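You operate a simulated robot arm through the tools that you are given. There is no shell and no other tool. Be economical: measure what you need, move in short steps, check, and stop when the job is done.

You are at the controls of a simulated two-armed robot. One attempt, no reset.

TASK
Take the cap off the empty bottle marked "902" on the top of the island by the mixer and lay it down there.

Only the result counts: the job must be done as asked and must still hold three seconds after the hand-in. Knocking over, shifting, dropping, spilling or breaking anything else fails it. A push-on lid holds only when it is set on centred and level and pressed home; a screw cap is set on level and turned clockwise until tight.

THE ROBOT
Two 7-joint arms with two-finger grippers on one trunk, on a base that drives. Base frame: it is fixed to the floor where the robot stands at the start and does not move with it; the origin is under the middle of the robot, x ahead of it, y to its left, z up; the surface under the hand at the start is at about z = 85. Readings come in cm, degrees, newtons and seconds.
The left shoulder is at the start at [12.5, 17.5, 95.8], the right one opposite. With the tool pointing down near the work surface each hand reaches from about 10 to 90 cm from the robot's upright axis, wherever it stands, measured 20 degrees to its own side. Payload 2.94 kg a hand.
The TCP of each hand is the grasp point between the finger pads, 3 cm short of the fingertips. In the tool frame z runs along the fingers and y along their closing line. Largest opening 13.8 cm; the body of the gripper starts 10.9 cm behind the TCP.
Orientation is that of the tool frame in the base frame, as a unit quaternion [x, y, z, w]. With the fingers straight down and closing along the base's y, the tool's x points along the base's -x, its y along +y and its z along -z.

THE INTERFACE
- The arms move only by the tool jog_arm. It takes "left_steps", "right_steps" or both (then of equal length, played together; a hand with none holds still); each is a list of rows, each a list of 2 entries, a list of its own where there are three numbers: the shift along the tool's x, y, z in m, then the turn, a rotation vector about the tool's x, y, z in degrees. In form: [[[x, y, z], [rx, ry, rz]], ...]. A call has 1 to 12 rows; each row shifts and turns the commanded pose from where the row before left it, along the tool's axes as they then stand. "left_hand" and "right_hand" are, for a hand that has rows, the opening, from 0 (shut) to 1 (fully open), set as the call begins (left out, the last holds). A row lasts 0.2 s, in which the tool goes at most 5 cm and 8.6 degrees; a call with a longer step from one row to the next is refused whole, and so is a gripper value outside its range. Where a pose cannot be reached the arm comes as near as it can. A force on the tool above 40 N (or 10 N above the force at the start of the call, whichever is more), or a blocked arm, ends the call early, and 0.2 s more pass. Each finger halts on what it meets, pressing with about 25 N; the grip force reading is that of the motor and also rises with nothing between the fingers. The clock runs only during rows and for 0.2 s after the last one: add rows that do not move to give the fingers time. The reply holds the time, the measured pose of the TCP, the force on the tool along the base axes, the opening and the grip force, in the units named above and with some noise, with the torque about the TCP (base axes, N m) and any sound that the robot's microphone picked up.
- Cameras (640 x 400 px; columns grow to the right, rows downward): "scene" is now at [28.25, -1.74, 142.01]; the picture's right is [-0.22, -0.98, 0.00], its down [-0.78, 0.18, -0.60] and it looks along [0.59, -0.13, -0.80] (base axes); focal length 260 px, centre (320, 200). "left" rides on the left gripper at [7.1, -1.9, -14.6] in its tool frame; the picture's right is [0.26, 0.96, 0.00], its down [-0.85, 0.23, -0.48] and it looks along [-0.46, 0.12, 0.88] (tool axes); focal length 280 px, centre (320, 200). "right" rides on the right gripper at [7.1, 1.9, -14.6] in its tool frame; the picture's right is [-0.26, 0.96, 0.00], its down [-0.85, -0.23, -0.48] and it looks along [-0.46, -0.12, 0.88] (tool axes); focal length 280 px, centre (320, 200). There is no depth. A picture from a camera that has moved, and an enlarged one, comes with that camera's place and axes in the base frame and with its lens.
- snapshot(camera): a new picture of that camera. It takes no simulated time.
- move_column(by): slides the trunk up (or, below 0, down) by that many cm; the arms and the scene camera ride with it, the base frame stays. It gives what a move gives, with no picture.
- base_move(legs): drives the robot by 1 to 6 legs, each [ahead, turn to the left] in cm and degrees, along the robot's own axes; the way and the turn of a leg run together, so that a leg with both is an arc; at most 150 cm and 180 degrees a leg. The arms and the cameras ride along, it lands a little off, and it stops where it bumps. It gives what a move gives.
- head_to(pan, tilt): turns the head with the scene camera to pan (to the left, within 120 degrees either way) and tilt (down, from -29 to 69), counted from straight ahead of the robot. It gives what a move gives.
- zoom(camera, box): a new picture of the part [left, top, right, bottom] of that camera's present view, enlarged. It takes no simulated time.
- close_job(): hands the job in; it is judged then, once.

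Work in short steps. Places have to be worked out from the pictures, the camera data and where the tool is seen: move nearer, look again, correct. Check each grasp and each placing, and mend what went wrong. You have 120 turns and 100 pictures in all, those below and enlarged ones among them. Open the grippers and draw the arms clear of the work before you hand the job in, unless the task says otherwise; then end with one line.

The tools are called after "Request:" by a JSON object that holds its "op" and its "data". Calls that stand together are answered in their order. jog_arm: Moves the arms, as the interface text tells. Its arguments: {"type":"object","properties":{"left_steps":{"type":"array","items":{"type":"array"}},"left_hand":{"type":"number"},"right_steps":{"type":"array","items":{"type":"array"}},"right_hand":{"type":"number"}},"required":[]} The other tools are called the same way: move_column (by) slides the trunk up or down; base_move (legs) drives the base; head_to (pan, tilt) turns the head that bears the scene camera; snapshot (camera) takes a picture; zoom (camera, box) takes an enlarged picture of a part of a camera's view; close_job () hands the job in.

At the start:

```text
time_s: 0.0
left_tcp_pos: [54.27, 13.12, 110.09]
left_orientation: [0.0, 1.0, 0.001, 0.0]
left_force: [-0.3, -0.7, 0.0]
left_ft_torque: [-0.03, 0.03, -0.01]
left_grip_width: 13.8
left_grasp_force: 0.0
right_tcp_pos: [37.66, -21.43, 114.65]
right_orientation: [0.0, 1.0, 0.0, 0.001]
right_force: [-0.4, 0.3, 1.0]
right_ft_torque: [-0.01, -0.02, -0.04]
right_grip_width: 13.79
right_grasp_force: 0.1
trunk travel left (down, up): [-13.5, 59.9]
robot x, y, heading: [0.16, 0.14, 0.1]
head pan, tilt: [-12.7, 53.0]
```

scene: 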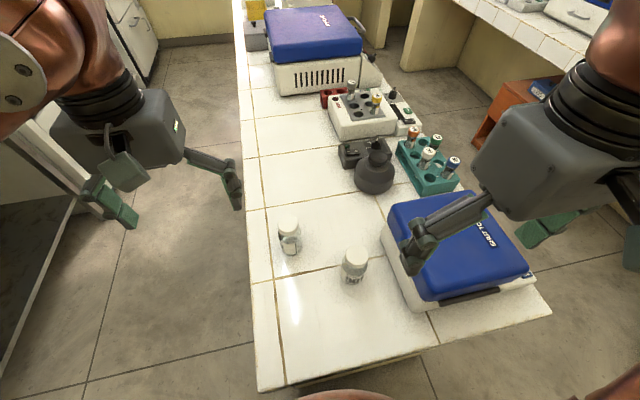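
right: 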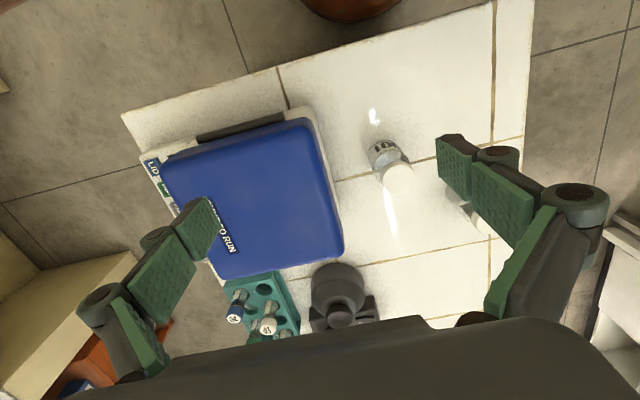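
left: 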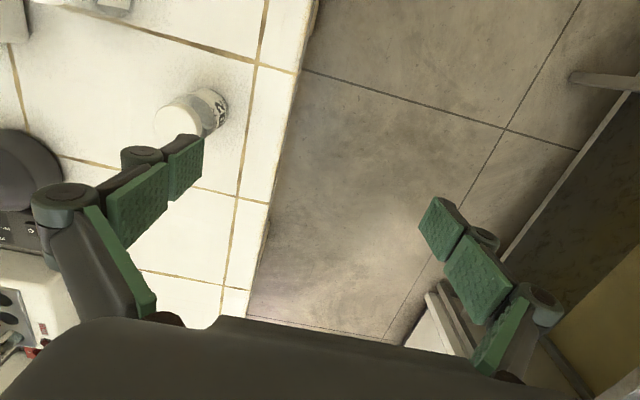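

Two bottles are in view; I zoom in to read their marks.

Request:
{"op": "zoom", "data": {"camera": "scene", "box": [260, 200, 390, 290]}}

Request:
{"op": "zoom", "data": {"camera": "left", "box": [140, 70, 250, 150]}}

Request:
{"op": "zoom", "data": {"camera": "right", "box": [340, 120, 440, 220]}}

```text
4.44 times, centred on (325, 245) of scene
camera zoom: at [28.25, -1.74, 142.01], right [-0.22, -0.98, 0.0], down [-0.78, 0.18, -0.6], along [0.59, -0.13, -0.8], focal length 1156 px, centre (298, 0)
```

zoom: 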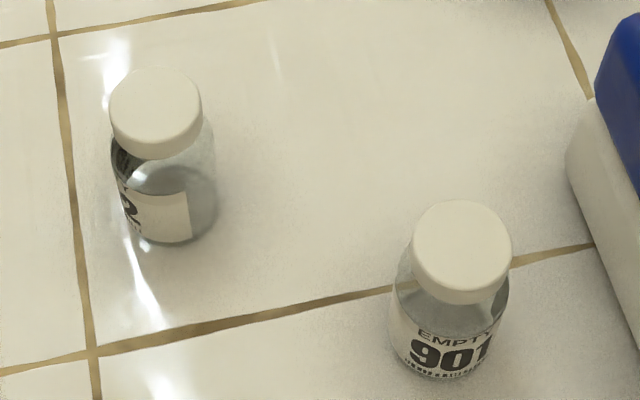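

```text
5.00 times, centred on (195, 110) of left
camera zoom: at [47.15, 11.08, 124.81], right [-0.26, 0.96, 0.0], down [0.85, 0.23, 0.48], along [0.46, 0.12, -0.88], focal length 1402 px, centre (945, 650)
```

zoom: 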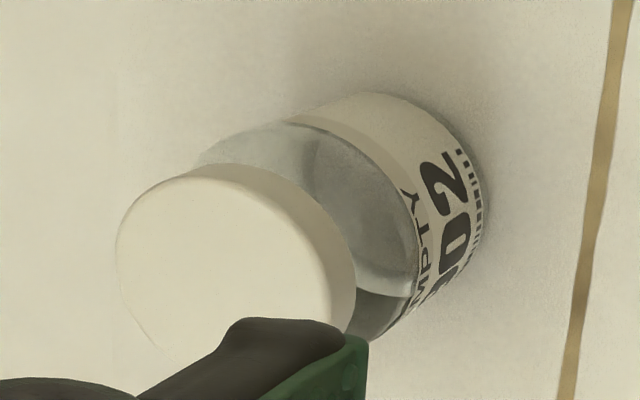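

```text
4.00 times, centred on (390, 170) of right
camera zoom: at [30.33, -19.45, 129.35], right [0.26, 0.96, 0.0], down [0.85, -0.23, 0.48], along [0.46, -0.12, -0.88], focal length 1122 px, centre (40, 320)
```

zoom: 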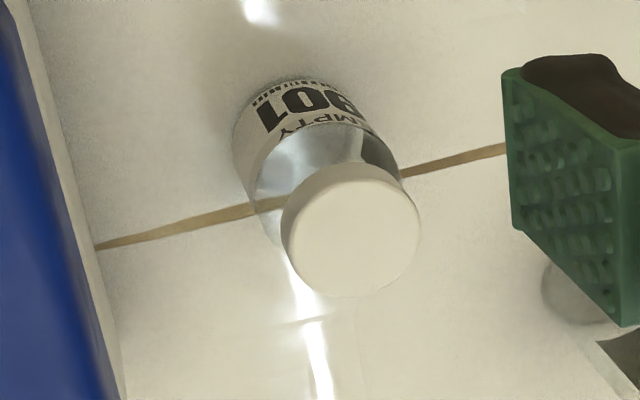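

Bottle 902 is the left one, with its cap top at about (58, -1.5, 95). I'll hold its body with the left hand, coming in level from the left side, and turn the cap with the right hand. First I yaw the left hand by -90°.

Request:
{"op": "jog_arm", "data": {"left_steps": [[[0, 0.01, 0], [0, 0, -8.2]], [[0, 0.01, 0], [0, 0, -8.2]], [[0, 0, 0], [0, 0, -8.2]], [[0, 0, 0], [0, 0, -8.2]], [[0, 0, 0], [0, 0, -8.2]], [[0, 0, 0], [0, 0, -8.2]], [[0, 0, 0], [0, 0, -8.2]], [[0, 0, 0], [0, 0, -8.2]], [[0, 0, 0], [0, 0, -8.2]], [[0, 0, 0], [0, 0, -8.2]], [[0, 0, 0], [0, 0, -8]], [[0, 0, 0], [0, 0, 0]]]}}

```text
time_s: 2.6
left_tcp_pos: [53.94, 15.06, 110.13]
left_orientation: [-0.707, 0.707, 0.0, -0.001]
left_force: [-0.2, -0.5, 0.0]
left_ft_torque: [0.01, -0.02, 0.0]
left_grip_width: 13.81
left_grasp_force: 0.0
right_tcp_pos: [37.54, -21.34, 114.68]
right_orientation: [0.0, 1.0, 0.0, 0.001]
right_force: [-0.2, 0.0, -0.7]
right_ft_torque: [-0.01, 0.02, 0.02]
right_grip_width: 13.78
right_grasp_force: 0.1
trunk travel left (down, up): [-13.5, 59.9]
robot x, y, heading: [0.18, 0.01, 0.3]
head pan, tilt: [-12.7, 53.0]
```

The yaw went fine. Now I pitch the left hand towards -y by 75°.

Request:
{"op": "jog_arm", "data": {"left_steps": [[[0, 0, 0], [0, 8.4, 0]], [[0, 0, 0], [0, 8.4, 0]], [[0, 0, 0], [0, 8.4, 0]], [[0, 0, 0], [0, 8.4, 0]], [[0, 0, 0], [0, 8.4, 0]], [[0, 0, 0], [0, 8.4, 0]], [[0, 0, 0], [0, 8.4, 0]], [[0, 0, 0], [0, 8.4, 0]], [[0, 0, 0], [0, 7.8, 0]], [[0, 0, 0], [0, 0, 0]]]}}

```text
time_s: 4.8
left_tcp_pos: [54.1, 15.13, 110.16]
left_orientation: [0.561, -0.56, 0.431, 0.431]
left_force: [-0.9, -0.2, 0.5]
left_ft_torque: [0.02, 0.02, -0.03]
left_grip_width: 13.82
left_grasp_force: 0.0
right_tcp_pos: [37.58, -21.29, 114.75]
right_orientation: [0.0, 1.0, 0.0, -0.001]
right_force: [-0.4, -0.4, 0.5]
right_ft_torque: [-0.01, -0.02, -0.03]
right_grip_width: 13.79
right_grasp_force: 0.2
trunk travel left (down, up): [-13.5, 59.9]
robot x, y, heading: [-0.18, -0.21, -0.3]
head pan, tilt: [-12.7, 53.0]
```

Pitch reached. I lower to just outside the table edge, at z about 90 and aligned with bottle x, then look.

Request:
{"op": "jog_arm", "data": {"left_steps": [[[-0.032, -0.007, 0.011], [0, 0, 0]], [[-0.032, -0.007, 0.011], [0, 0, 0]], [[-0.032, -0.007, 0.011], [0, 0, 0]], [[-0.032, -0.006, 0.011], [0, 0, 0]], [[-0.032, -0.006, 0.011], [0, 0, 0]], [[-0.032, -0.006, 0.01], [0, 0, 0]], [[0, 0, 0], [0, 0, 0]]]}}

Request:
{"op": "snapshot", "data": {"camera": "scene"}}

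Request:
{"op": "snapshot", "data": {"camera": "left"}}

```text
time_s: 6.4
left_tcp_pos: [57.84, 13.96, 89.97]
left_orientation: [-0.56, 0.562, -0.43, -0.431]
left_force: [0.6, -0.4, 0.5]
left_ft_torque: [0.01, -0.01, -0.03]
left_grip_width: 13.78
left_grasp_force: 0.1
right_tcp_pos: [37.45, -21.35, 114.86]
right_orientation: [0.001, 1.0, 0.0, -0.001]
right_force: [0.1, 0.4, -0.2]
right_ft_torque: [-0.01, -0.02, 0.01]
right_grip_width: 13.8
right_grasp_force: 0.2
trunk travel left (down, up): [-13.5, 59.9]
robot x, y, heading: [-0.12, 0.01, 0.1]
head pan, tilt: [-12.7, 53.0]
```

```text
93 pictures are left
camera scene: at [28.21, -1.73, 142.02], right [-0.22, -0.98, 0.0], down [-0.78, 0.18, -0.6], along [0.59, -0.13, -0.8], focal length 260 px, centre (320, 200)
```

scene: 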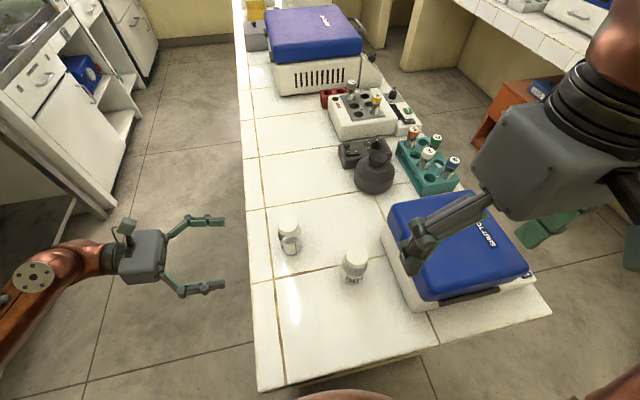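

```text
92 pictures are left
camera left: at [59.75, 26.01, 100.7], right [-0.97, -0.07, 0.25], down [-0.23, 0.68, -0.7], along [-0.12, -0.73, -0.67], focal length 280 px, centre (320, 200)
```

left: 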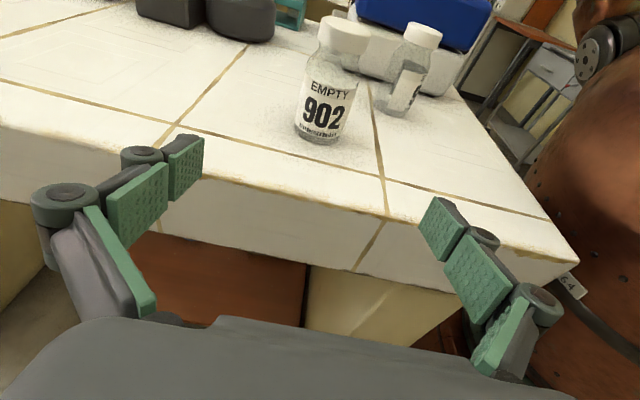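

Bottle 902's axis is at about (57.8, -2), its top is near 95, and the body is about 5.4 cm wide. The fingers straddle it, so I advance to it.

Request:
{"op": "jog_arm", "data": {"left_steps": [[[0.0033, 0, 0.0198], [0, 0, 0]], [[0.0033, 0, 0.0198], [0, 0, 0]], [[0.0033, 0, 0.0198], [0, 0, 0]], [[0.0033, 0, 0.0198], [0, 0, 0]], [[0.0033, 0, 0.0198], [0, 0, 0]], [[0.0033, 0, 0.0198], [0, 0, 0]], [[0.0033, 0, 0.0198], [0, 0, 0]], [[0.0033, 0, 0.0198], [0, 0, 0]], [[0, 0, 0], [0, 0, 0]]]}}

Request:
{"op": "snapshot", "data": {"camera": "scene"}}

Request:
{"op": "snapshot", "data": {"camera": "left"}}

```text
time_s: 8.4
left_tcp_pos: [58.05, -2.19, 88.22]
left_orientation: [-0.561, 0.562, -0.43, -0.431]
left_force: [-0.1, 0.8, 0.0]
left_ft_torque: [0.08, 0.0, 0.05]
left_grip_width: 13.81
left_grasp_force: 0.1
right_tcp_pos: [37.5, -21.31, 114.86]
right_orientation: [0.0, 1.0, 0.0, 0.0]
right_force: [0.6, 0.2, 0.2]
right_ft_torque: [0.01, 0.0, 0.03]
right_grip_width: 13.8
right_grasp_force: 0.1
trunk travel left (down, up): [-13.5, 59.9]
robot x, y, heading: [-0.35, 0.0, 0.1]
head pan, tilt: [-12.7, 53.0]
```

```text
91 pictures are left
camera scene: at [28.24, -1.72, 142.01], right [-0.22, -0.98, 0.0], down [-0.78, 0.18, -0.6], along [0.59, -0.13, -0.8], focal length 260 px, centre (320, 200)
```

scene: 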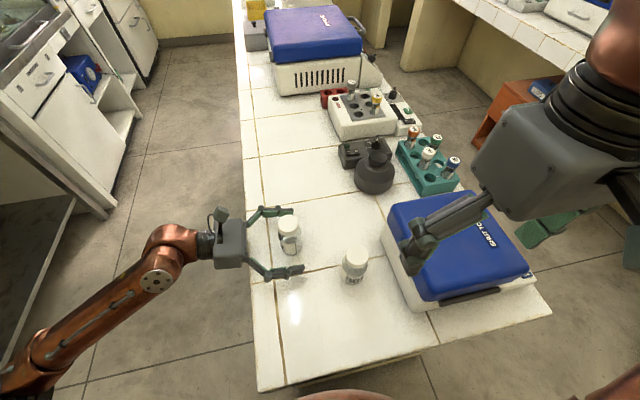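

```text
90 pictures are left
camera left: at [59.96, 9.9, 99.03], right [-0.96, -0.07, 0.25], down [-0.23, 0.68, -0.7], along [-0.12, -0.73, -0.67], focal length 280 px, centre (320, 200)
```

left: 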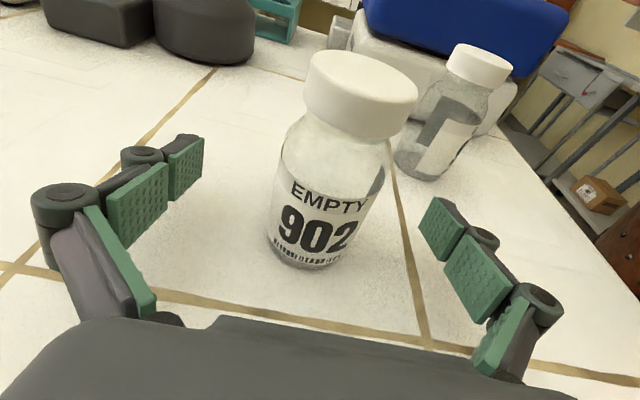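

The bottle sits between the pads, within a few mm of centre, so I close the left hand on the body.

Request:
{"op": "jog_arm", "data": {"left_steps": [[[0, 0, 0], [0, 0, 0]], [[0, 0, 0], [0, 0, 0]], [[0, 0, 0], [0, 0, 0]], [[0, 0, 0], [0, 0, 0]], [[0, 0, 0], [0, 0, 0]], [[0, 0, 0], [0, 0, 0]], [[0, 0, 0], [0, 0, 0]], [[0, 0, 0], [0, 0, 0]]], "left_hand": 0}}

Request:
{"op": "snapshot", "data": {"camera": "left"}}

```text
time_s: 10.2
left_tcp_pos: [58.08, -2.2, 88.25]
left_orientation: [0.561, -0.56, 0.431, 0.431]
left_force: [-0.3, -0.3, 0.1]
left_ft_torque: [0.02, 0.01, 0.01]
left_grip_width: 4.94
left_grasp_force: 24.4
right_tcp_pos: [37.47, -21.41, 114.82]
right_orientation: [0.0, 1.0, -0.001, 0.0]
right_force: [-0.3, 0.4, 1.0]
right_ft_torque: [-0.01, 0.03, 0.03]
right_grip_width: 13.79
right_grasp_force: 0.0
trunk travel left (down, up): [-13.5, 59.9]
robot x, y, heading: [0.16, 0.18, 0.2]
head pan, tilt: [-12.7, 53.0]
```

```text
89 pictures are left
camera left: at [59.98, 9.92, 99.01], right [-0.96, -0.07, 0.25], down [-0.23, 0.68, -0.7], along [-0.12, -0.73, -0.67], focal length 280 px, centre (320, 200)
```

left: 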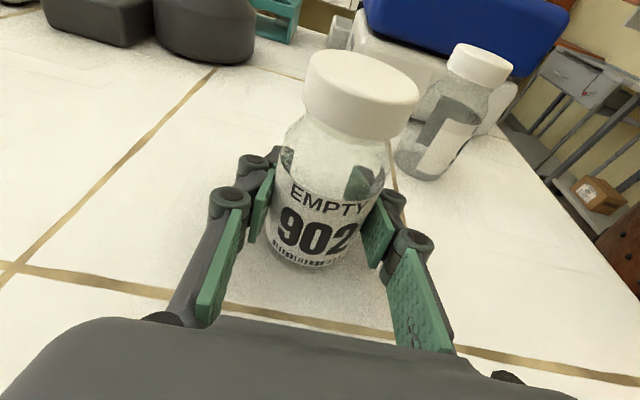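

The left hand holds the bottle with a 4.94 cm grip. Next the right hand goes above the cap, partly closed.

Request:
{"op": "jog_arm", "data": {"right_steps": [[[-0.0293, 0.0284, 0.003], [0, 0, 0]], [[-0.0293, 0.0284, 0.003], [0, 0, 0]], [[-0.0293, 0.0284, 0.003], [0, 0, 0]], [[-0.0293, 0.0284, 0.003], [0, 0, 0]], [[-0.0293, 0.0284, 0.003], [0, 0, 0]], [[-0.0293, 0.0284, 0.003], [0, 0, 0]], [[-0.0293, 0.0284, 0.003], [0, 0, 0]], [[0, 0, 0], [0, 0, 0]]], "right_hand": 0.62}}

Request:
{"op": "snapshot", "data": {"camera": "right"}}

Request:
{"op": "snapshot", "data": {"camera": "left"}}

```text
time_s: 12.0
left_tcp_pos: [58.07, -2.39, 88.32]
left_orientation: [-0.561, 0.561, -0.43, -0.431]
left_force: [0.4, 0.8, -0.2]
left_ft_torque: [0.03, -0.02, 0.06]
left_grip_width: 4.95
left_grasp_force: 25.2
right_tcp_pos: [58.23, -1.46, 112.45]
right_orientation: [0.0, 1.0, 0.0, 0.0]
right_force: [-0.4, -0.3, -0.8]
right_ft_torque: [0.02, -0.05, -0.06]
right_grip_width: 8.54
right_grasp_force: 0.1
trunk travel left (down, up): [-13.5, 59.9]
robot x, y, heading: [-0.19, -0.18, 0.1]
head pan, tilt: [-12.7, 53.0]
```

```text
88 pictures are left
camera right: at [51.01, 0.46, 127.1], right [0.26, 0.96, 0.0], down [0.85, -0.23, 0.48], along [0.46, -0.12, -0.88], focal length 280 px, centre (320, 200)
```

right: 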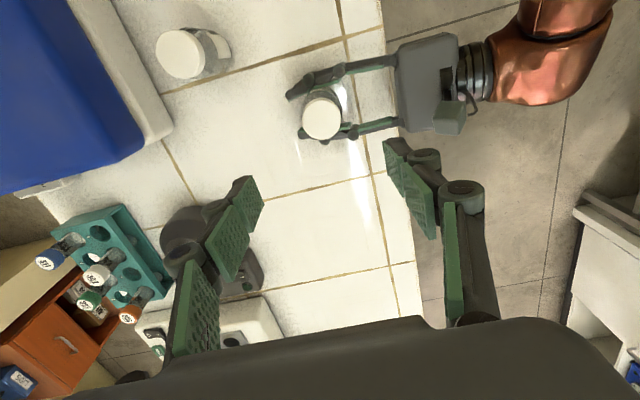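

```text
87 pictures are left
camera left: at [59.94, 9.87, 99.05], right [-0.97, -0.07, 0.25], down [-0.23, 0.68, -0.7], along [-0.12, -0.73, -0.67], focal length 280 px, centre (320, 200)
```

left: 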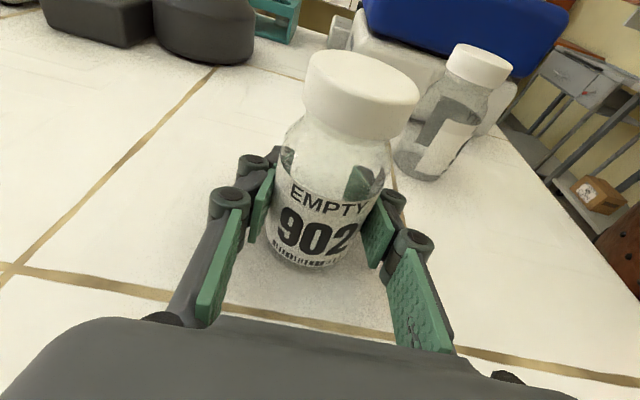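

The cap estimates average (57.9, -1.3). I turn the right hand +60° as a wind-up for unscrewing and lower it to z=101.

Request:
{"op": "jog_arm", "data": {"right_steps": [[[0.003, 0.001, 0], [0, 0, 8.5]], [[0, 0, 0], [0, 0, 8.5]], [[0, 0, 0], [0, 0, 8.5]], [[0, 0, 0.02], [0, 0, 8.5]], [[0, 0, 0.02], [0, 0, 8.5]], [[0, 0, 0.025], [0, 0, 8.5]], [[0, 0, 0.025], [0, 0, 8.5]], [[0, 0, 0.024], [0, 0, 0]], [[0, 0, 0], [0, 0, 0]]]}}

Request:
{"op": "snapshot", "data": {"camera": "right"}}

Request:
{"op": "snapshot", "data": {"camera": "left"}}

Request:
{"op": "snapshot", "data": {"camera": "scene"}}

```text
time_s: 14.0
left_tcp_pos: [58.05, -2.21, 88.2]
left_orientation: [-0.561, 0.561, -0.43, -0.431]
left_force: [-0.5, 0.0, -0.4]
left_ft_torque: [0.0, -0.02, 0.04]
left_grip_width: 4.91
left_grasp_force: 24.7
right_tcp_pos: [57.6, -1.5, 101.33]
right_orientation: [0.497, 0.868, -0.001, 0.001]
right_force: [0.0, 0.9, -0.5]
right_ft_torque: [0.06, 0.0, 0.01]
right_grip_width: 8.55
right_grasp_force: 0.2
trunk travel left (down, up): [-13.5, 59.9]
robot x, y, heading: [0.2, -0.14, 0.1]
head pan, tilt: [-12.7, 53.0]
```

```text
86 pictures are left
camera right: at [55.57, 5.54, 115.84], right [0.96, 0.26, 0.0], down [0.23, -0.85, 0.48], along [0.13, -0.46, -0.88], focal length 280 px, centre (320, 200)
```

right: 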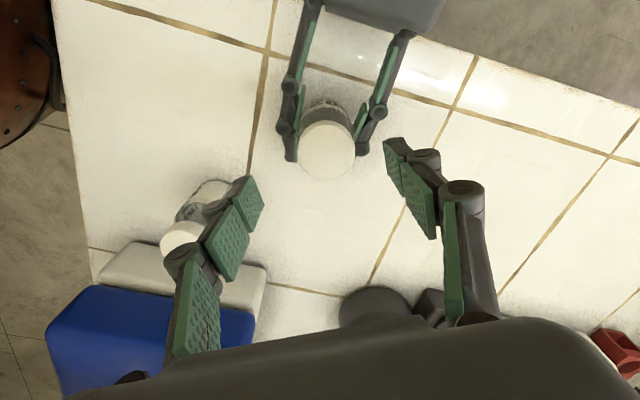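

```text
85 pictures are left
camera left: at [59.97, 9.94, 99.02], right [-0.96, -0.07, 0.25], down [-0.23, 0.68, -0.7], along [-0.12, -0.73, -0.67], focal length 280 px, centre (320, 200)
```

left: 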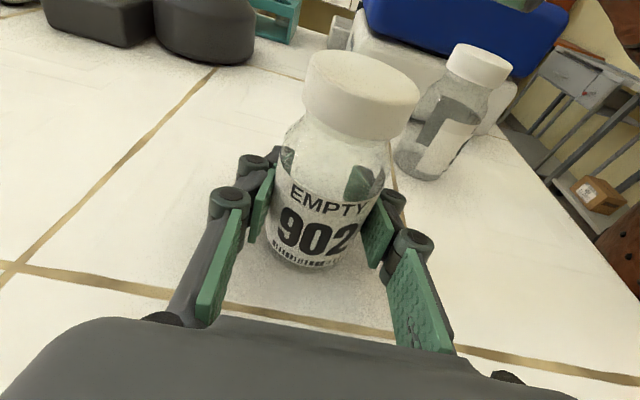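

```text
84 pictures are left
camera scene: at [28.23, -1.69, 142.02], right [-0.22, -0.98, 0.0], down [-0.78, 0.18, -0.6], along [0.59, -0.13, -0.8], focal length 260 px, centre (320, 200)
```

scene: 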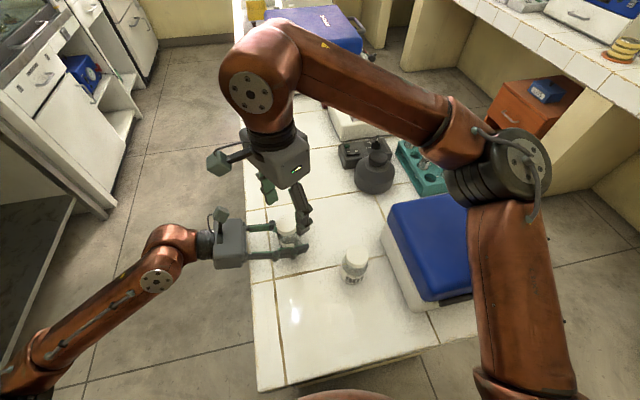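

The cap is refined to (58.0, -1.4). I shift the 4 mm across and lower to TCP z=95.3.

Request:
{"op": "jog_arm", "data": {"right_steps": [[[-0.0012, 0.004, 0.012], [0, 0, 0]], [[0, 0, 0.012], [0, 0, 0]], [[0, 0, 0.012], [0, 0, 0]], [[0, 0, 0.012], [0, 0, 0]], [[0, 0, 0.012], [0, 0, 0]], [[0, 0, 0], [0, 0, 0]]]}}

Request:
{"op": "snapshot", "data": {"camera": "right"}}

Request:
{"op": "snapshot", "data": {"camera": "left"}}

```text
time_s: 15.4
left_tcp_pos: [58.07, -2.25, 88.3]
left_orientation: [0.561, -0.56, 0.431, 0.431]
left_force: [0.3, 0.3, 0.5]
left_ft_torque: [-0.01, 0.0, 0.02]
left_grip_width: 4.93
left_grasp_force: 25.0
right_tcp_pos: [58.18, -1.35, 95.18]
right_orientation: [0.496, 0.868, -0.001, 0.001]
right_force: [0.2, -0.5, 0.0]
right_ft_torque: [0.02, 0.02, 0.02]
right_grip_width: 8.57
right_grasp_force: 0.1
trunk travel left (down, up): [-13.5, 59.9]
robot x, y, heading: [-0.3, -0.04, 0.2]
head pan, tilt: [-12.7, 53.0]
```

```text
83 pictures are left
camera right: at [56.12, 5.78, 109.76], right [0.96, 0.26, 0.0], down [0.23, -0.85, 0.48], along [0.13, -0.46, -0.88], focal length 280 px, centre (320, 200)
```

right: 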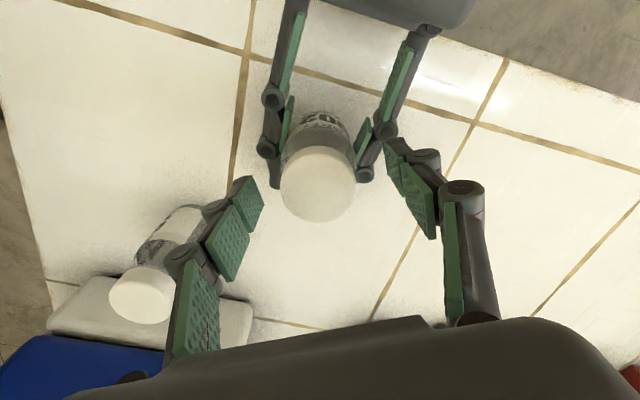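

```text
82 pictures are left
camera left: at [59.99, 9.94, 99.02], right [-0.96, -0.07, 0.25], down [-0.23, 0.68, -0.7], along [-0.12, -0.73, -0.67], focal length 280 px, centre (320, 200)
```

left: 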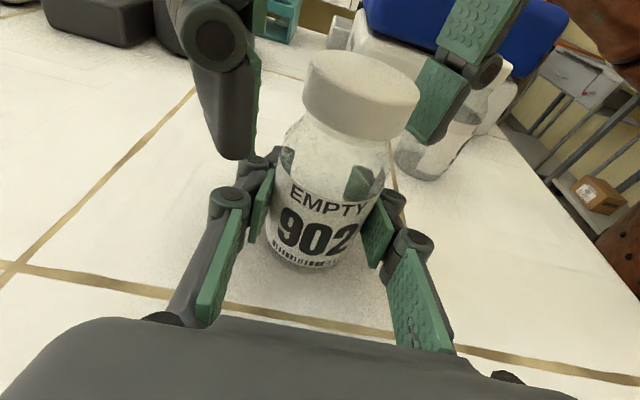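

The fingers straddle the cap. I raise 4 mm to keep the tips clear of the shoulder and the left fingers, then close on the cap.

Request:
{"op": "jog_arm", "data": {"right_steps": [[[0, 0, -0.004], [0, 0, 0]], [[0, 0, 0], [0, 0, 0]], [[0, 0, 0], [0, 0, 0]], [[0, 0, 0], [0, 0, 0]], [[0, 0, 0], [0, 0, 0]], [[0, 0, 0], [0, 0, 0]]], "right_hand": 0}}

Request:
{"op": "snapshot", "data": {"camera": "left"}}

Request:
{"op": "snapshot", "data": {"camera": "right"}}

```text
time_s: 16.8
left_tcp_pos: [58.05, -2.21, 88.25]
left_orientation: [0.561, -0.561, 0.43, 0.431]
left_force: [1.7, 0.5, 0.0]
left_ft_torque: [-0.02, 0.04, -0.05]
left_grip_width: 4.93
left_grasp_force: 25.1
right_tcp_pos: [58.14, -1.38, 95.61]
right_orientation: [0.497, 0.868, 0.0, 0.0]
right_force: [-1.6, -0.8, -0.7]
right_ft_torque: [0.01, 0.11, 0.04]
right_grip_width: 4.43
right_grasp_force: 24.1
trunk travel left (down, up): [-13.5, 59.9]
robot x, y, heading: [0.35, -0.01, -0.3]
head pan, tilt: [-12.7, 53.0]
```

```text
81 pictures are left
camera left: at [60.0, 9.95, 99.01], right [-0.96, -0.07, 0.25], down [-0.23, 0.68, -0.7], along [-0.12, -0.73, -0.67], focal length 280 px, centre (320, 200)
```

left: 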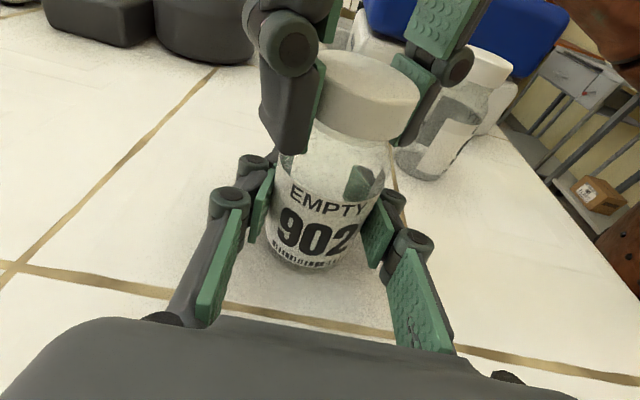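

```text
80 pictures are left
camera right: at [56.13, 5.76, 110.15], right [0.96, 0.26, 0.0], down [0.23, -0.85, 0.48], along [0.13, -0.46, -0.88], focal length 280 px, centre (320, 200)
```

right: 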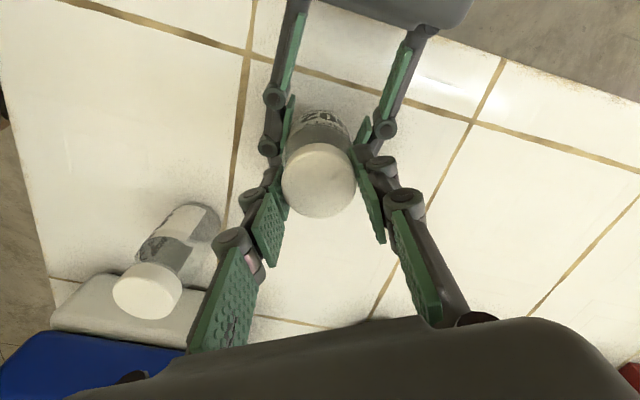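

Both hands grip, with a cap width of 4.43. I turn the cap counter-clockwise by 32° and watch the torque.

Request:
{"op": "jog_arm", "data": {"right_steps": [[[0, 0, 0], [0, 0, -8]], [[0, 0, 0], [0, 0, -8]], [[0, 0, 0], [0, 0, -8]], [[0, 0, 0], [0, 0, -8]]]}}

Request:
{"op": "snapshot", "data": {"camera": "left"}}

```text
time_s: 17.8
left_tcp_pos: [57.46, -2.43, 88.81]
left_orientation: [-0.559, 0.564, -0.431, -0.429]
left_force: [-11.2, -8.3, -6.1]
left_ft_torque: [0.3, -0.45, 0.48]
left_grip_width: 4.89
left_grasp_force: 25.4
right_tcp_pos: [57.78, -1.49, 96.69]
right_orientation: [0.238, 0.971, 0.004, 0.009]
right_force: [11.4, 8.5, 5.9]
right_ft_torque: [0.31, -0.4, -0.44]
right_grip_width: 4.13
right_grasp_force: 25.1
trunk travel left (down, up): [-13.5, 59.9]
robot x, y, heading: [0.56, -0.32, -0.2]
head pan, tilt: [-12.7, 53.0]
```

```text
79 pictures are left
camera left: at [59.38, 9.74, 99.62], right [-0.97, -0.06, 0.25], down [-0.22, 0.68, -0.7], along [-0.12, -0.73, -0.67], focal length 280 px, centre (320, 200)
```

left: 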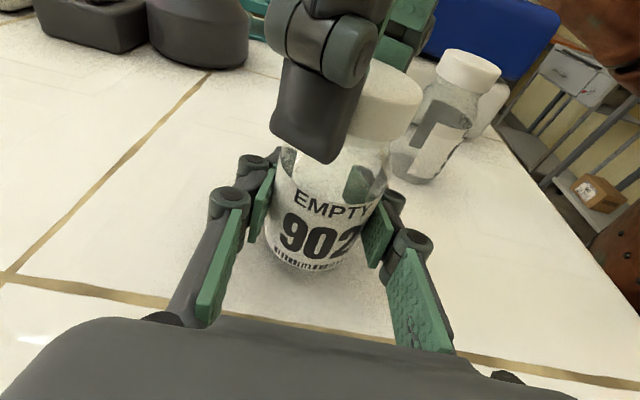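

The hands rose about 1 cm and 0.5 cm, with side forces. I look closer before going on.

Request:
{"op": "zoom", "data": {"camera": "left", "box": [230, 30, 470, 180]}}

Request:
{"op": "snapshot", "data": {"camera": "right"}}

Request:
{"op": "snapshot", "data": {"camera": "scene"}}

```text
2.67 times, centred on (350, 105) of left
camera zoom: at [59.38, 9.74, 99.62], right [-0.97, -0.06, 0.25], down [-0.22, 0.68, -0.7], along [-0.12, -0.73, -0.67], focal length 748 px, centre (240, 453)
```

zoom: 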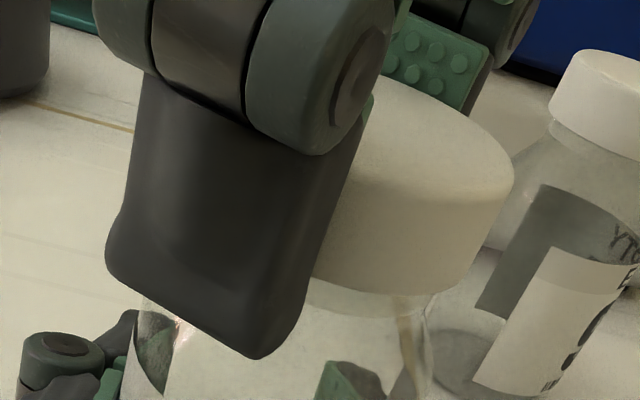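

```text
77 pictures are left
camera right: at [52.01, 3.46, 111.14], right [0.68, 0.73, 0.02], down [0.64, -0.6, 0.49], along [0.37, -0.32, -0.87], focal length 280 px, centre (320, 200)
```

right: 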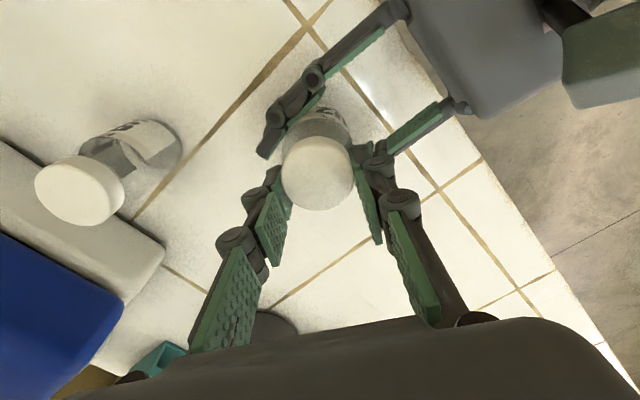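

```text
76 pictures are left
camera scene: at [27.44, -1.95, 142.36], right [-0.22, -0.97, 0.0], down [-0.78, 0.18, -0.61], along [0.59, -0.13, -0.8], focal length 260 px, centre (320, 200)
```

scene: 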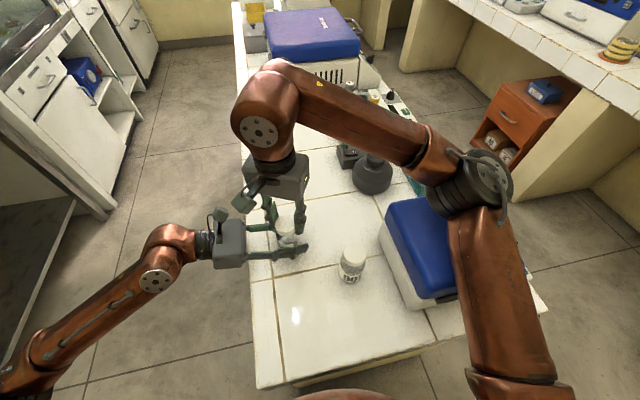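

The scene camera moved too, so the body itself shifted slightly and something is loading the arms. I hold still for a moment and read again.

Request:
{"op": "jog_arm", "data": {"right_steps": [[[0, 0, 0], [0, 0, 0]], [[0, 0, 0], [0, 0, 0]], [[0, 0, 0], [0, 0, 0]]]}}

Request:
{"op": "head_to", "data": {"pan": -40, "tilt": 60}}

Request:
{"op": "snapshot", "data": {"camera": "scene"}}

```text
time_s: 18.6
left_tcp_pos: [57.44, -2.44, 88.9]
left_orientation: [-0.559, 0.563, -0.432, -0.429]
left_force: [-19.2, -8.1, 1.2]
left_ft_torque: [0.35, -0.5, 0.48]
left_grip_width: 4.92
left_grasp_force: 25.1
right_tcp_pos: [57.71, -1.46, 96.68]
right_orientation: [0.239, 0.971, 0.003, 0.009]
right_force: [20.4, 9.2, -0.9]
right_ft_torque: [0.29, -0.96, -0.33]
right_grip_width: 4.11
right_grasp_force: 25.2
trunk travel left (down, up): [-13.5, 59.9]
robot x, y, heading: [-0.23, -0.21, -0.3]
head pan, tilt: [-12.7, 53.0]
```

```text
time_s: 19.5
left_tcp_pos: [57.43, -2.22, 88.72]
left_orientation: [-0.559, 0.563, -0.432, -0.429]
left_force: [-18.4, -8.9, -0.8]
left_ft_torque: [0.21, -0.58, 0.48]
left_grip_width: 4.92
left_grasp_force: 25.0
right_tcp_pos: [57.68, -1.31, 96.51]
right_orientation: [0.238, 0.971, 0.004, 0.009]
right_force: [18.5, 8.9, 0.3]
right_ft_torque: [0.49, -0.91, -0.36]
right_grip_width: 4.07
right_grasp_force: 24.4
trunk travel left (down, up): [-13.5, 59.9]
robot x, y, heading: [0.01, -0.25, -0.1]
head pan, tilt: [-40.0, 60.0]
```

```text
75 pictures are left
camera scene: at [25.18, -4.41, 141.37], right [-0.64, -0.77, 0.0], down [-0.66, 0.56, -0.5], along [0.39, -0.32, -0.86], focal length 260 px, centre (320, 200)
```

scene: 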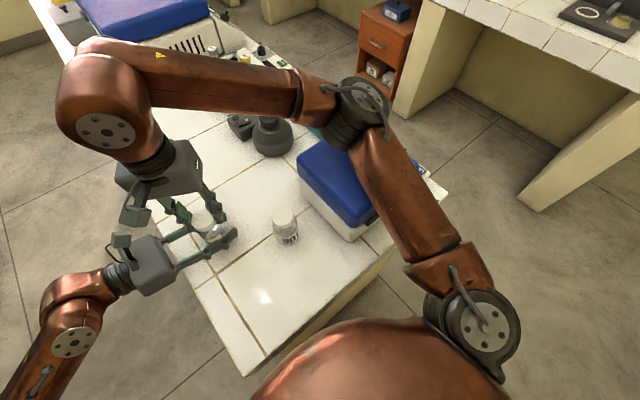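

The right upper arm crosses over the blue box, so I check for contact there.

Request:
{"op": "zoom", "data": {"camera": "scene", "box": [280, 70, 520, 300]}}

Request:
{"op": "zoom", "data": {"camera": "scene", "box": [90, 130, 270, 310]}}

```text
1.74 times, centred on (400, 185) of scene
camera zoom: at [25.18, -4.41, 141.37], right [-0.64, -0.77, 0.0], down [-0.66, 0.56, -0.5], along [0.39, -0.32, -0.86], focal length 452 px, centre (181, 226)
```

zoom: 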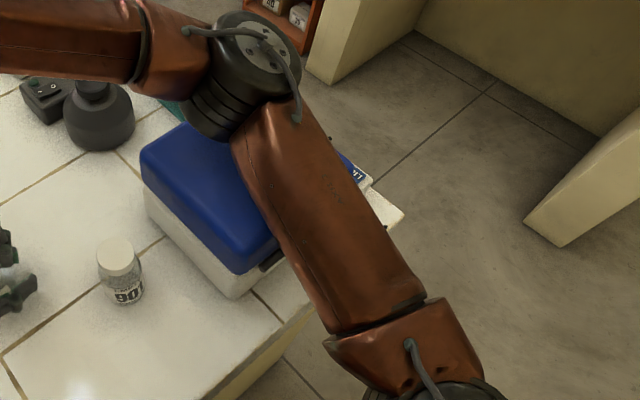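

```text
2.22 times, centred on (180, 220) of scene
camera zoom: at [25.18, -4.41, 141.37], right [-0.64, -0.77, 0.0], down [-0.66, 0.56, -0.5], along [0.39, -0.32, -0.86], focal length 578 px, centre (631, 156)
```

zoom: 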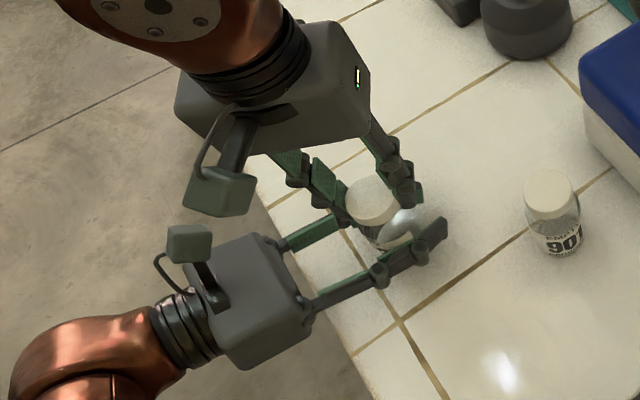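

Going +60° to +28° brought on the load, likely the right upper arm touching the blue box. I turn back 32° and see whether it vanishes.

Request:
{"op": "jog_arm", "data": {"right_steps": [[[0, 0, 0], [0, 0, 8]], [[0, 0, 0], [0, 0, 8]], [[0, 0, 0], [0, 0, 8]], [[0, 0, 0], [0, 0, 8]], [[0, 0, 0], [0, 0, 0]]]}}

Request:
{"op": "snapshot", "data": {"camera": "scene"}}

Request:
{"op": "snapshot", "data": {"camera": "left"}}

```text
time_s: 20.7
left_tcp_pos: [57.42, -2.24, 88.57]
left_orientation: [-0.56, 0.562, -0.432, -0.429]
left_force: [1.6, -2.7, -12.6]
left_ft_torque: [-0.33, 0.15, -0.24]
left_grip_width: 4.99
left_grasp_force: 24.8
right_tcp_pos: [57.48, -1.2, 96.48]
right_orientation: [0.497, 0.868, 0.003, 0.006]
right_force: [-2.4, 3.0, 13.1]
right_ft_torque: [0.46, -0.08, 0.23]
right_grip_width: 4.09
right_grasp_force: 24.8
trunk travel left (down, up): [-13.5, 59.9]
robot x, y, heading: [-0.06, -0.17, 0.1]
head pan, tilt: [-40.0, 60.0]
```

```text
72 pictures are left
camera scene: at [25.11, -4.36, 141.35], right [-0.64, -0.77, 0.0], down [-0.66, 0.56, -0.51], along [0.39, -0.32, -0.86], focal length 260 px, centre (320, 200)
```

scene: 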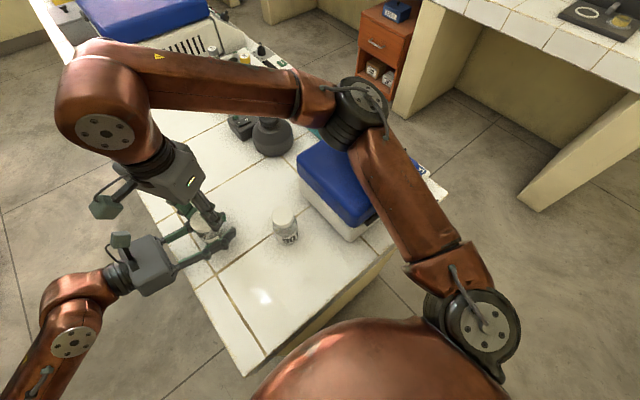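

```text
71 pictures are left
camera left: at [59.35, 10.05, 99.38], right [-0.97, -0.07, 0.25], down [-0.23, 0.68, -0.7], along [-0.12, -0.73, -0.67], focal length 280 px, centre (320, 200)
```

left: 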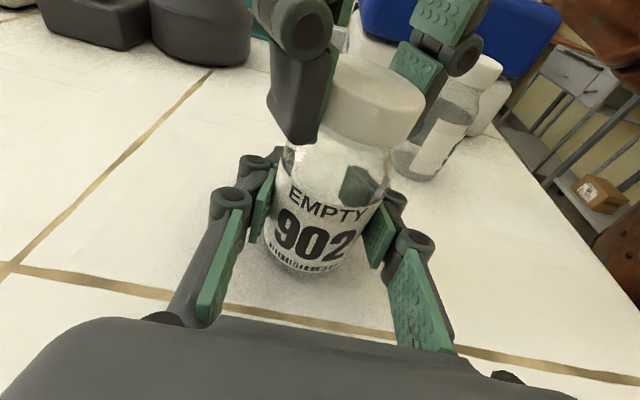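

The force is now vertical: the cap pushes the right hand up and the left down. I zoom in on the cap and the grips.

Request:
{"op": "zoom", "data": {"camera": "left", "box": [230, 0, 470, 150]}}

Request:
{"op": "zoom", "data": {"camera": "right", "box": [230, 80, 430, 240]}}

Request:
{"op": "head_to", "data": {"pan": -12.7, "tilt": 53}}

Request:
{"op": "zoom", "data": {"camera": "scene", "box": [200, 180, 320, 280]}}

```text
2.67 times, centred on (350, 75) of left
camera zoom: at [59.35, 10.05, 99.38], right [-0.97, -0.07, 0.25], down [-0.23, 0.68, -0.7], along [-0.12, -0.73, -0.67], focal length 748 px, centre (240, 533)
```

zoom: 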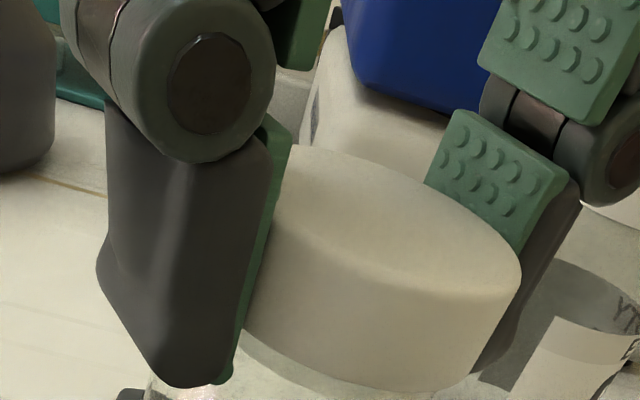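

```text
2.50 times, centred on (330, 160) of right
camera zoom: at [55.19, 5.92, 111.0], right [0.96, 0.26, 0.01], down [0.23, -0.85, 0.48], along [0.14, -0.46, -0.88], focal length 701 px, centre (295, 300)
```

zoom: 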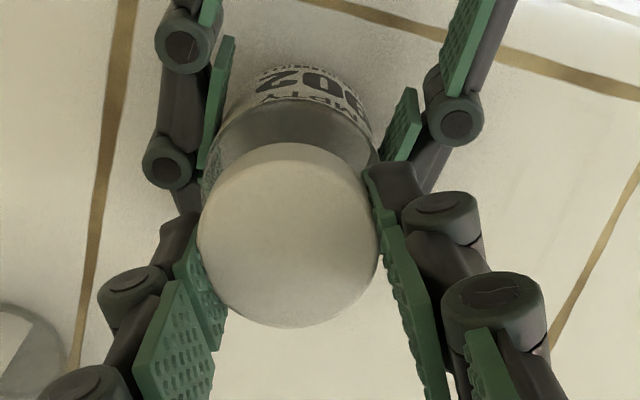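

```text
time_s: 21.6
left_tcp_pos: [57.4, -2.15, 88.7]
left_orientation: [-0.559, 0.562, -0.433, -0.429]
left_force: [4.6, -2.2, -17.7]
left_ft_torque: [-0.23, 0.1, -0.28]
left_grip_width: 4.94
left_grasp_force: 25.1
right_tcp_pos: [57.55, -1.11, 96.38]
right_orientation: [0.496, 0.869, 0.003, 0.006]
right_force: [-4.2, 2.2, 17.9]
right_ft_torque: [0.2, 0.28, 0.19]
right_grip_width: 4.08
right_grasp_force: 25.1
trunk travel left (down, up): [-13.5, 59.9]
robot x, y, heading: [-0.06, -0.2, 0.0]
head pan, tilt: [-12.7, 53.0]
```

```text
4.00 times, centred on (260, 230) of scene
camera zoom: at [27.24, -1.67, 142.24], right [-0.22, -0.98, 0.0], down [-0.77, 0.18, -0.61], along [0.59, -0.13, -0.79], focal length 1040 px, centre (560, 80)
```

zoom: 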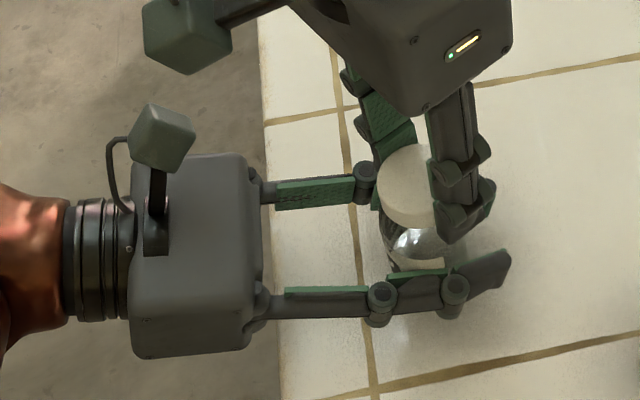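

The body has pitched back about 0.5°, so the right arm probably leans on something upstream of the wrist. I open the right hand, lift it clear and see whether the load goes.

Request:
{"op": "jog_arm", "data": {"right_steps": [[[0, 0, 0], [0, 0, 0]], [[0, 0, 0], [0, 0, 0]], [[0, 0, 0], [0, 0, 0]], [[0, 0, 0], [0, 0, 0]], [[0, 0, -0.015], [0, 0, 0]], [[0, 0, -0.03], [0, 0, 0]], [[0, 0, -0.03], [0, 0, 0]], [[0, 0, 0], [0, 0, 0]]], "right_hand": 0.62}}

Request:
{"op": "snapshot", "data": {"camera": "scene"}}

Request:
{"op": "snapshot", "data": {"camera": "left"}}

Request:
{"op": "snapshot", "data": {"camera": "right"}}

```text
time_s: 23.4
left_tcp_pos: [58.0, -2.23, 88.25]
left_orientation: [0.561, -0.561, 0.43, 0.431]
left_force: [-0.8, -2.2, 6.1]
left_ft_torque: [-0.07, -0.06, -0.03]
left_grip_width: 4.95
left_grasp_force: 24.9
right_tcp_pos: [58.0, -1.23, 102.93]
right_orientation: [0.496, 0.868, -0.001, 0.0]
right_force: [0.6, 0.6, 1.3]
right_ft_torque: [0.01, 0.06, 0.01]
right_grip_width: 8.55
right_grasp_force: 0.0
trunk travel left (down, up): [-13.5, 59.9]
robot x, y, heading: [-0.38, 0.07, -0.2]
head pan, tilt: [-12.7, 53.0]
```

```text
67 pictures are left
camera scene: at [28.32, -1.84, 141.96], right [-0.22, -0.98, 0.0], down [-0.78, 0.18, -0.6], along [0.59, -0.13, -0.8], focal length 260 px, centre (320, 200)
```

scene: 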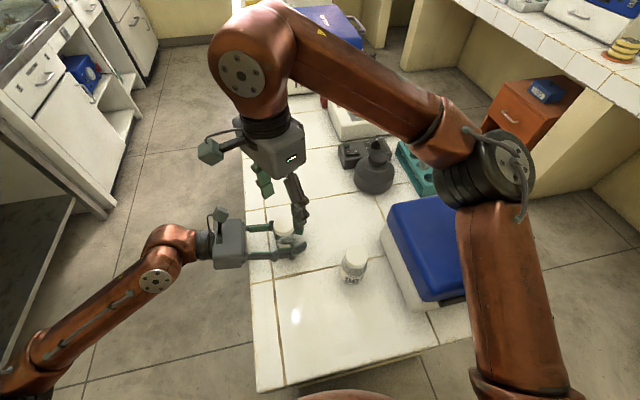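

```text
66 pictures are left
camera left: at [60.0, 9.91, 98.95], right [-0.96, -0.07, 0.25], down [-0.23, 0.68, -0.7], along [-0.13, -0.73, -0.67], focal length 280 px, centre (320, 200)
```

left: 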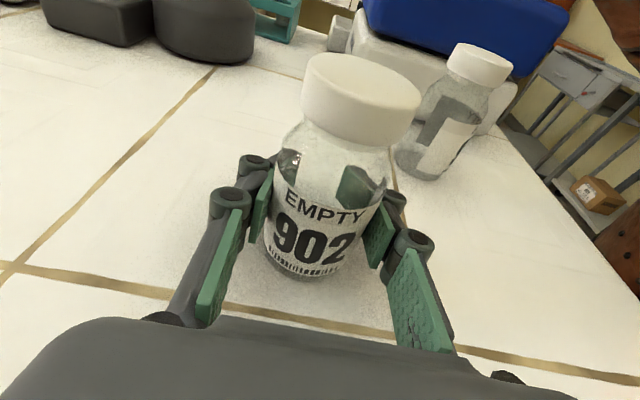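

```text
65 pictures are left
camera right: at [56.03, 5.88, 117.58], right [0.96, 0.26, 0.0], down [0.23, -0.85, 0.48], along [0.12, -0.46, -0.88], focal length 280 px, centre (320, 200)
```

right: 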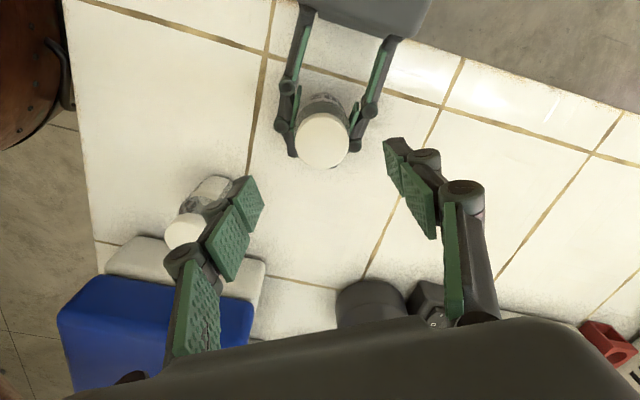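

Free of load, the body returned. To tell elbow contact from a wedged grip, I repeat the turn just above the cap at TCP z=99.3, ungripped, and watch the body.

Request:
{"op": "jog_arm", "data": {"right_steps": [[[0, 0, 0.018], [0, 0, 0]], [[0, 0, 0.018], [0, 0, 0]], [[0, 0, 0], [0, 0, -8]], [[0, 0, 0], [0, 0, -8]], [[0, 0, 0], [0, 0, -8]], [[0, 0, 0], [0, 0, -8]], [[0, 0, 0], [0, 0, -8]], [[0, 0, 0], [0, 0, -8]], [[0, 0, 0], [0, 0, 0]]]}}

Request:
{"op": "snapshot", "data": {"camera": "scene"}}

Request:
{"op": "zoom", "data": {"camera": "left", "box": [200, 30, 440, 180]}}

```text
time_s: 25.4
left_tcp_pos: [57.96, -2.1, 88.31]
left_orientation: [0.562, -0.56, 0.431, 0.43]
left_force: [0.0, 0.5, 0.2]
left_ft_torque: [0.03, 0.0, -0.04]
left_grip_width: 4.85
left_grasp_force: 25.2
right_tcp_pos: [58.21, -1.18, 99.69]
right_orientation: [0.099, 0.995, 0.001, 0.001]
right_force: [-0.8, -0.1, -0.1]
right_ft_torque: [0.04, -0.01, 0.01]
right_grip_width: 8.56
right_grasp_force: 0.0
trunk travel left (down, up): [-13.5, 59.9]
robot x, y, heading: [-0.05, -0.28, -0.0]
head pan, tilt: [-12.7, 53.0]
```

```text
64 pictures are left
camera scene: at [28.27, -1.84, 142.0], right [-0.22, -0.98, 0.0], down [-0.78, 0.18, -0.6], along [0.59, -0.13, -0.8], focal length 260 px, centre (320, 200)
```

scene: 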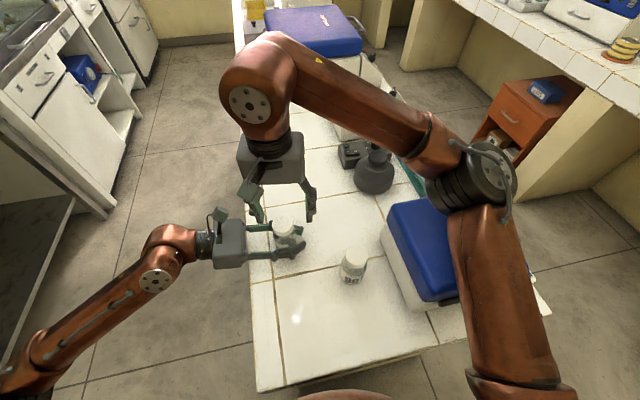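

```text
2.67 times, centred on (320, 105) of left
camera zoom: at [60.0, 9.94, 99.01], right [-0.96, -0.07, 0.25], down [-0.23, 0.68, -0.7], along [-0.13, -0.73, -0.67], focal length 748 px, centre (320, 453)
```

zoom: 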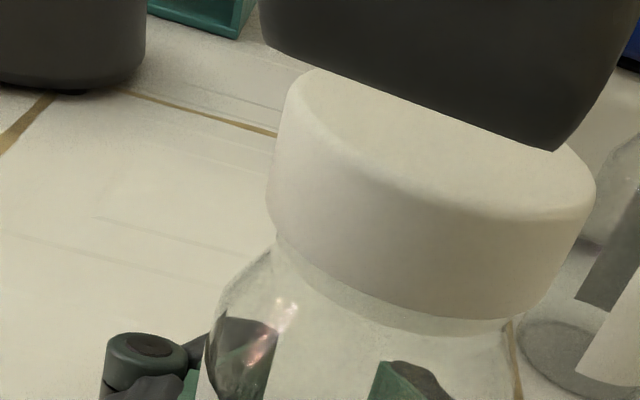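

There was no load at that height, and near views put the cap axis nearer y=-0.8. I check with the right camera before re-gripping higher, so the tips stay off the shoulder.

Request:
{"op": "snapshot", "data": {"camera": "right"}}

```text
62 pictures are left
camera right: at [51.51, 2.13, 114.21], right [0.45, 0.89, 0.0], down [0.79, -0.39, 0.48], along [0.43, -0.21, -0.88], focal length 280 px, centre (320, 200)
```

right: 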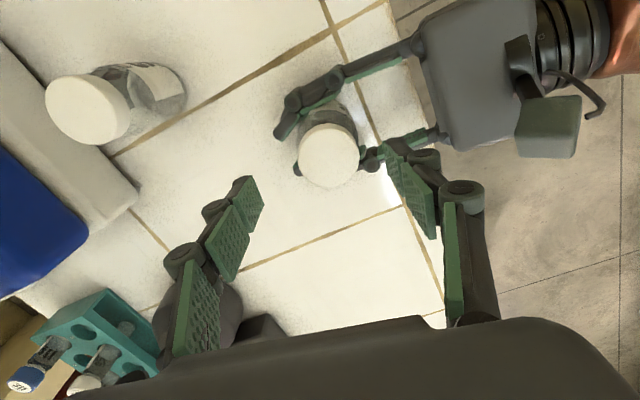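

I correct the centring by (-0.25, +0.5) cm and lower to TCP z=96.2, so the tips sit at the cap's lower edge. Then I look.

Request:
{"op": "jog_arm", "data": {"right_steps": [[[0.0034, 0.0044, 0], [0, 0, 0]], [[0, 0, 0.012], [0, 0, 0]], [[0, 0, 0.012], [0, 0, 0]], [[0, 0, 0.011], [0, 0, 0]], [[0, 0, 0], [0, 0, 0]]]}}

Request:
{"op": "snapshot", "data": {"camera": "right"}}

Request:
{"op": "snapshot", "data": {"camera": "left"}}

```text
time_s: 26.6
left_tcp_pos: [57.63, -1.97, 88.79]
left_orientation: [-0.559, 0.562, -0.433, -0.43]
left_force: [-0.4, 0.3, -0.8]
left_ft_torque: [0.01, -0.05, 0.02]
left_grip_width: 4.88
left_grasp_force: 24.9
right_tcp_pos: [57.44, -0.6, 96.96]
right_orientation: [0.1, 0.995, -0.001, 0.008]
right_force: [0.3, -0.2, -0.3]
right_ft_torque: [-0.02, 0.0, 0.03]
right_grip_width: 8.57
right_grasp_force: 0.0
trunk travel left (down, up): [-13.5, 59.9]
robot x, y, heading: [-0.23, -0.4, -0.0]
head pan, tilt: [-12.7, 53.0]
```

```text
61 pictures are left
camera right: at [50.51, 2.76, 111.47], right [0.45, 0.89, 0.0], down [0.78, -0.39, 0.49], along [0.44, -0.22, -0.87], focal length 280 px, centre (320, 200)
```

right: 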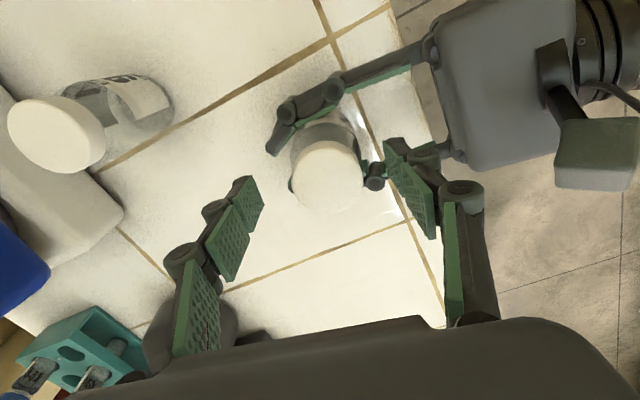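

```text
60 pictures are left
camera left: at [59.43, 10.25, 99.57], right [-0.97, -0.07, 0.25], down [-0.23, 0.68, -0.7], along [-0.12, -0.73, -0.67], focal length 280 px, centre (320, 200)
```

left: 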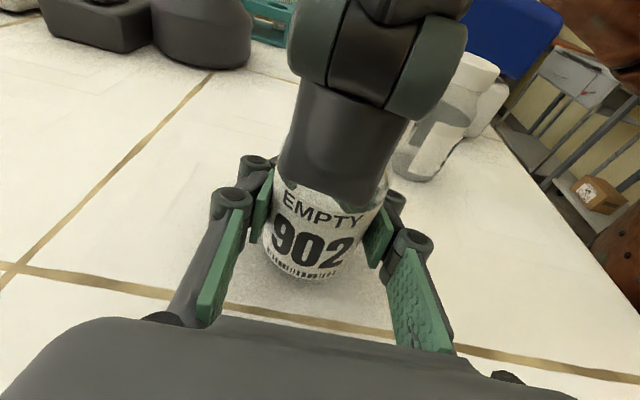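

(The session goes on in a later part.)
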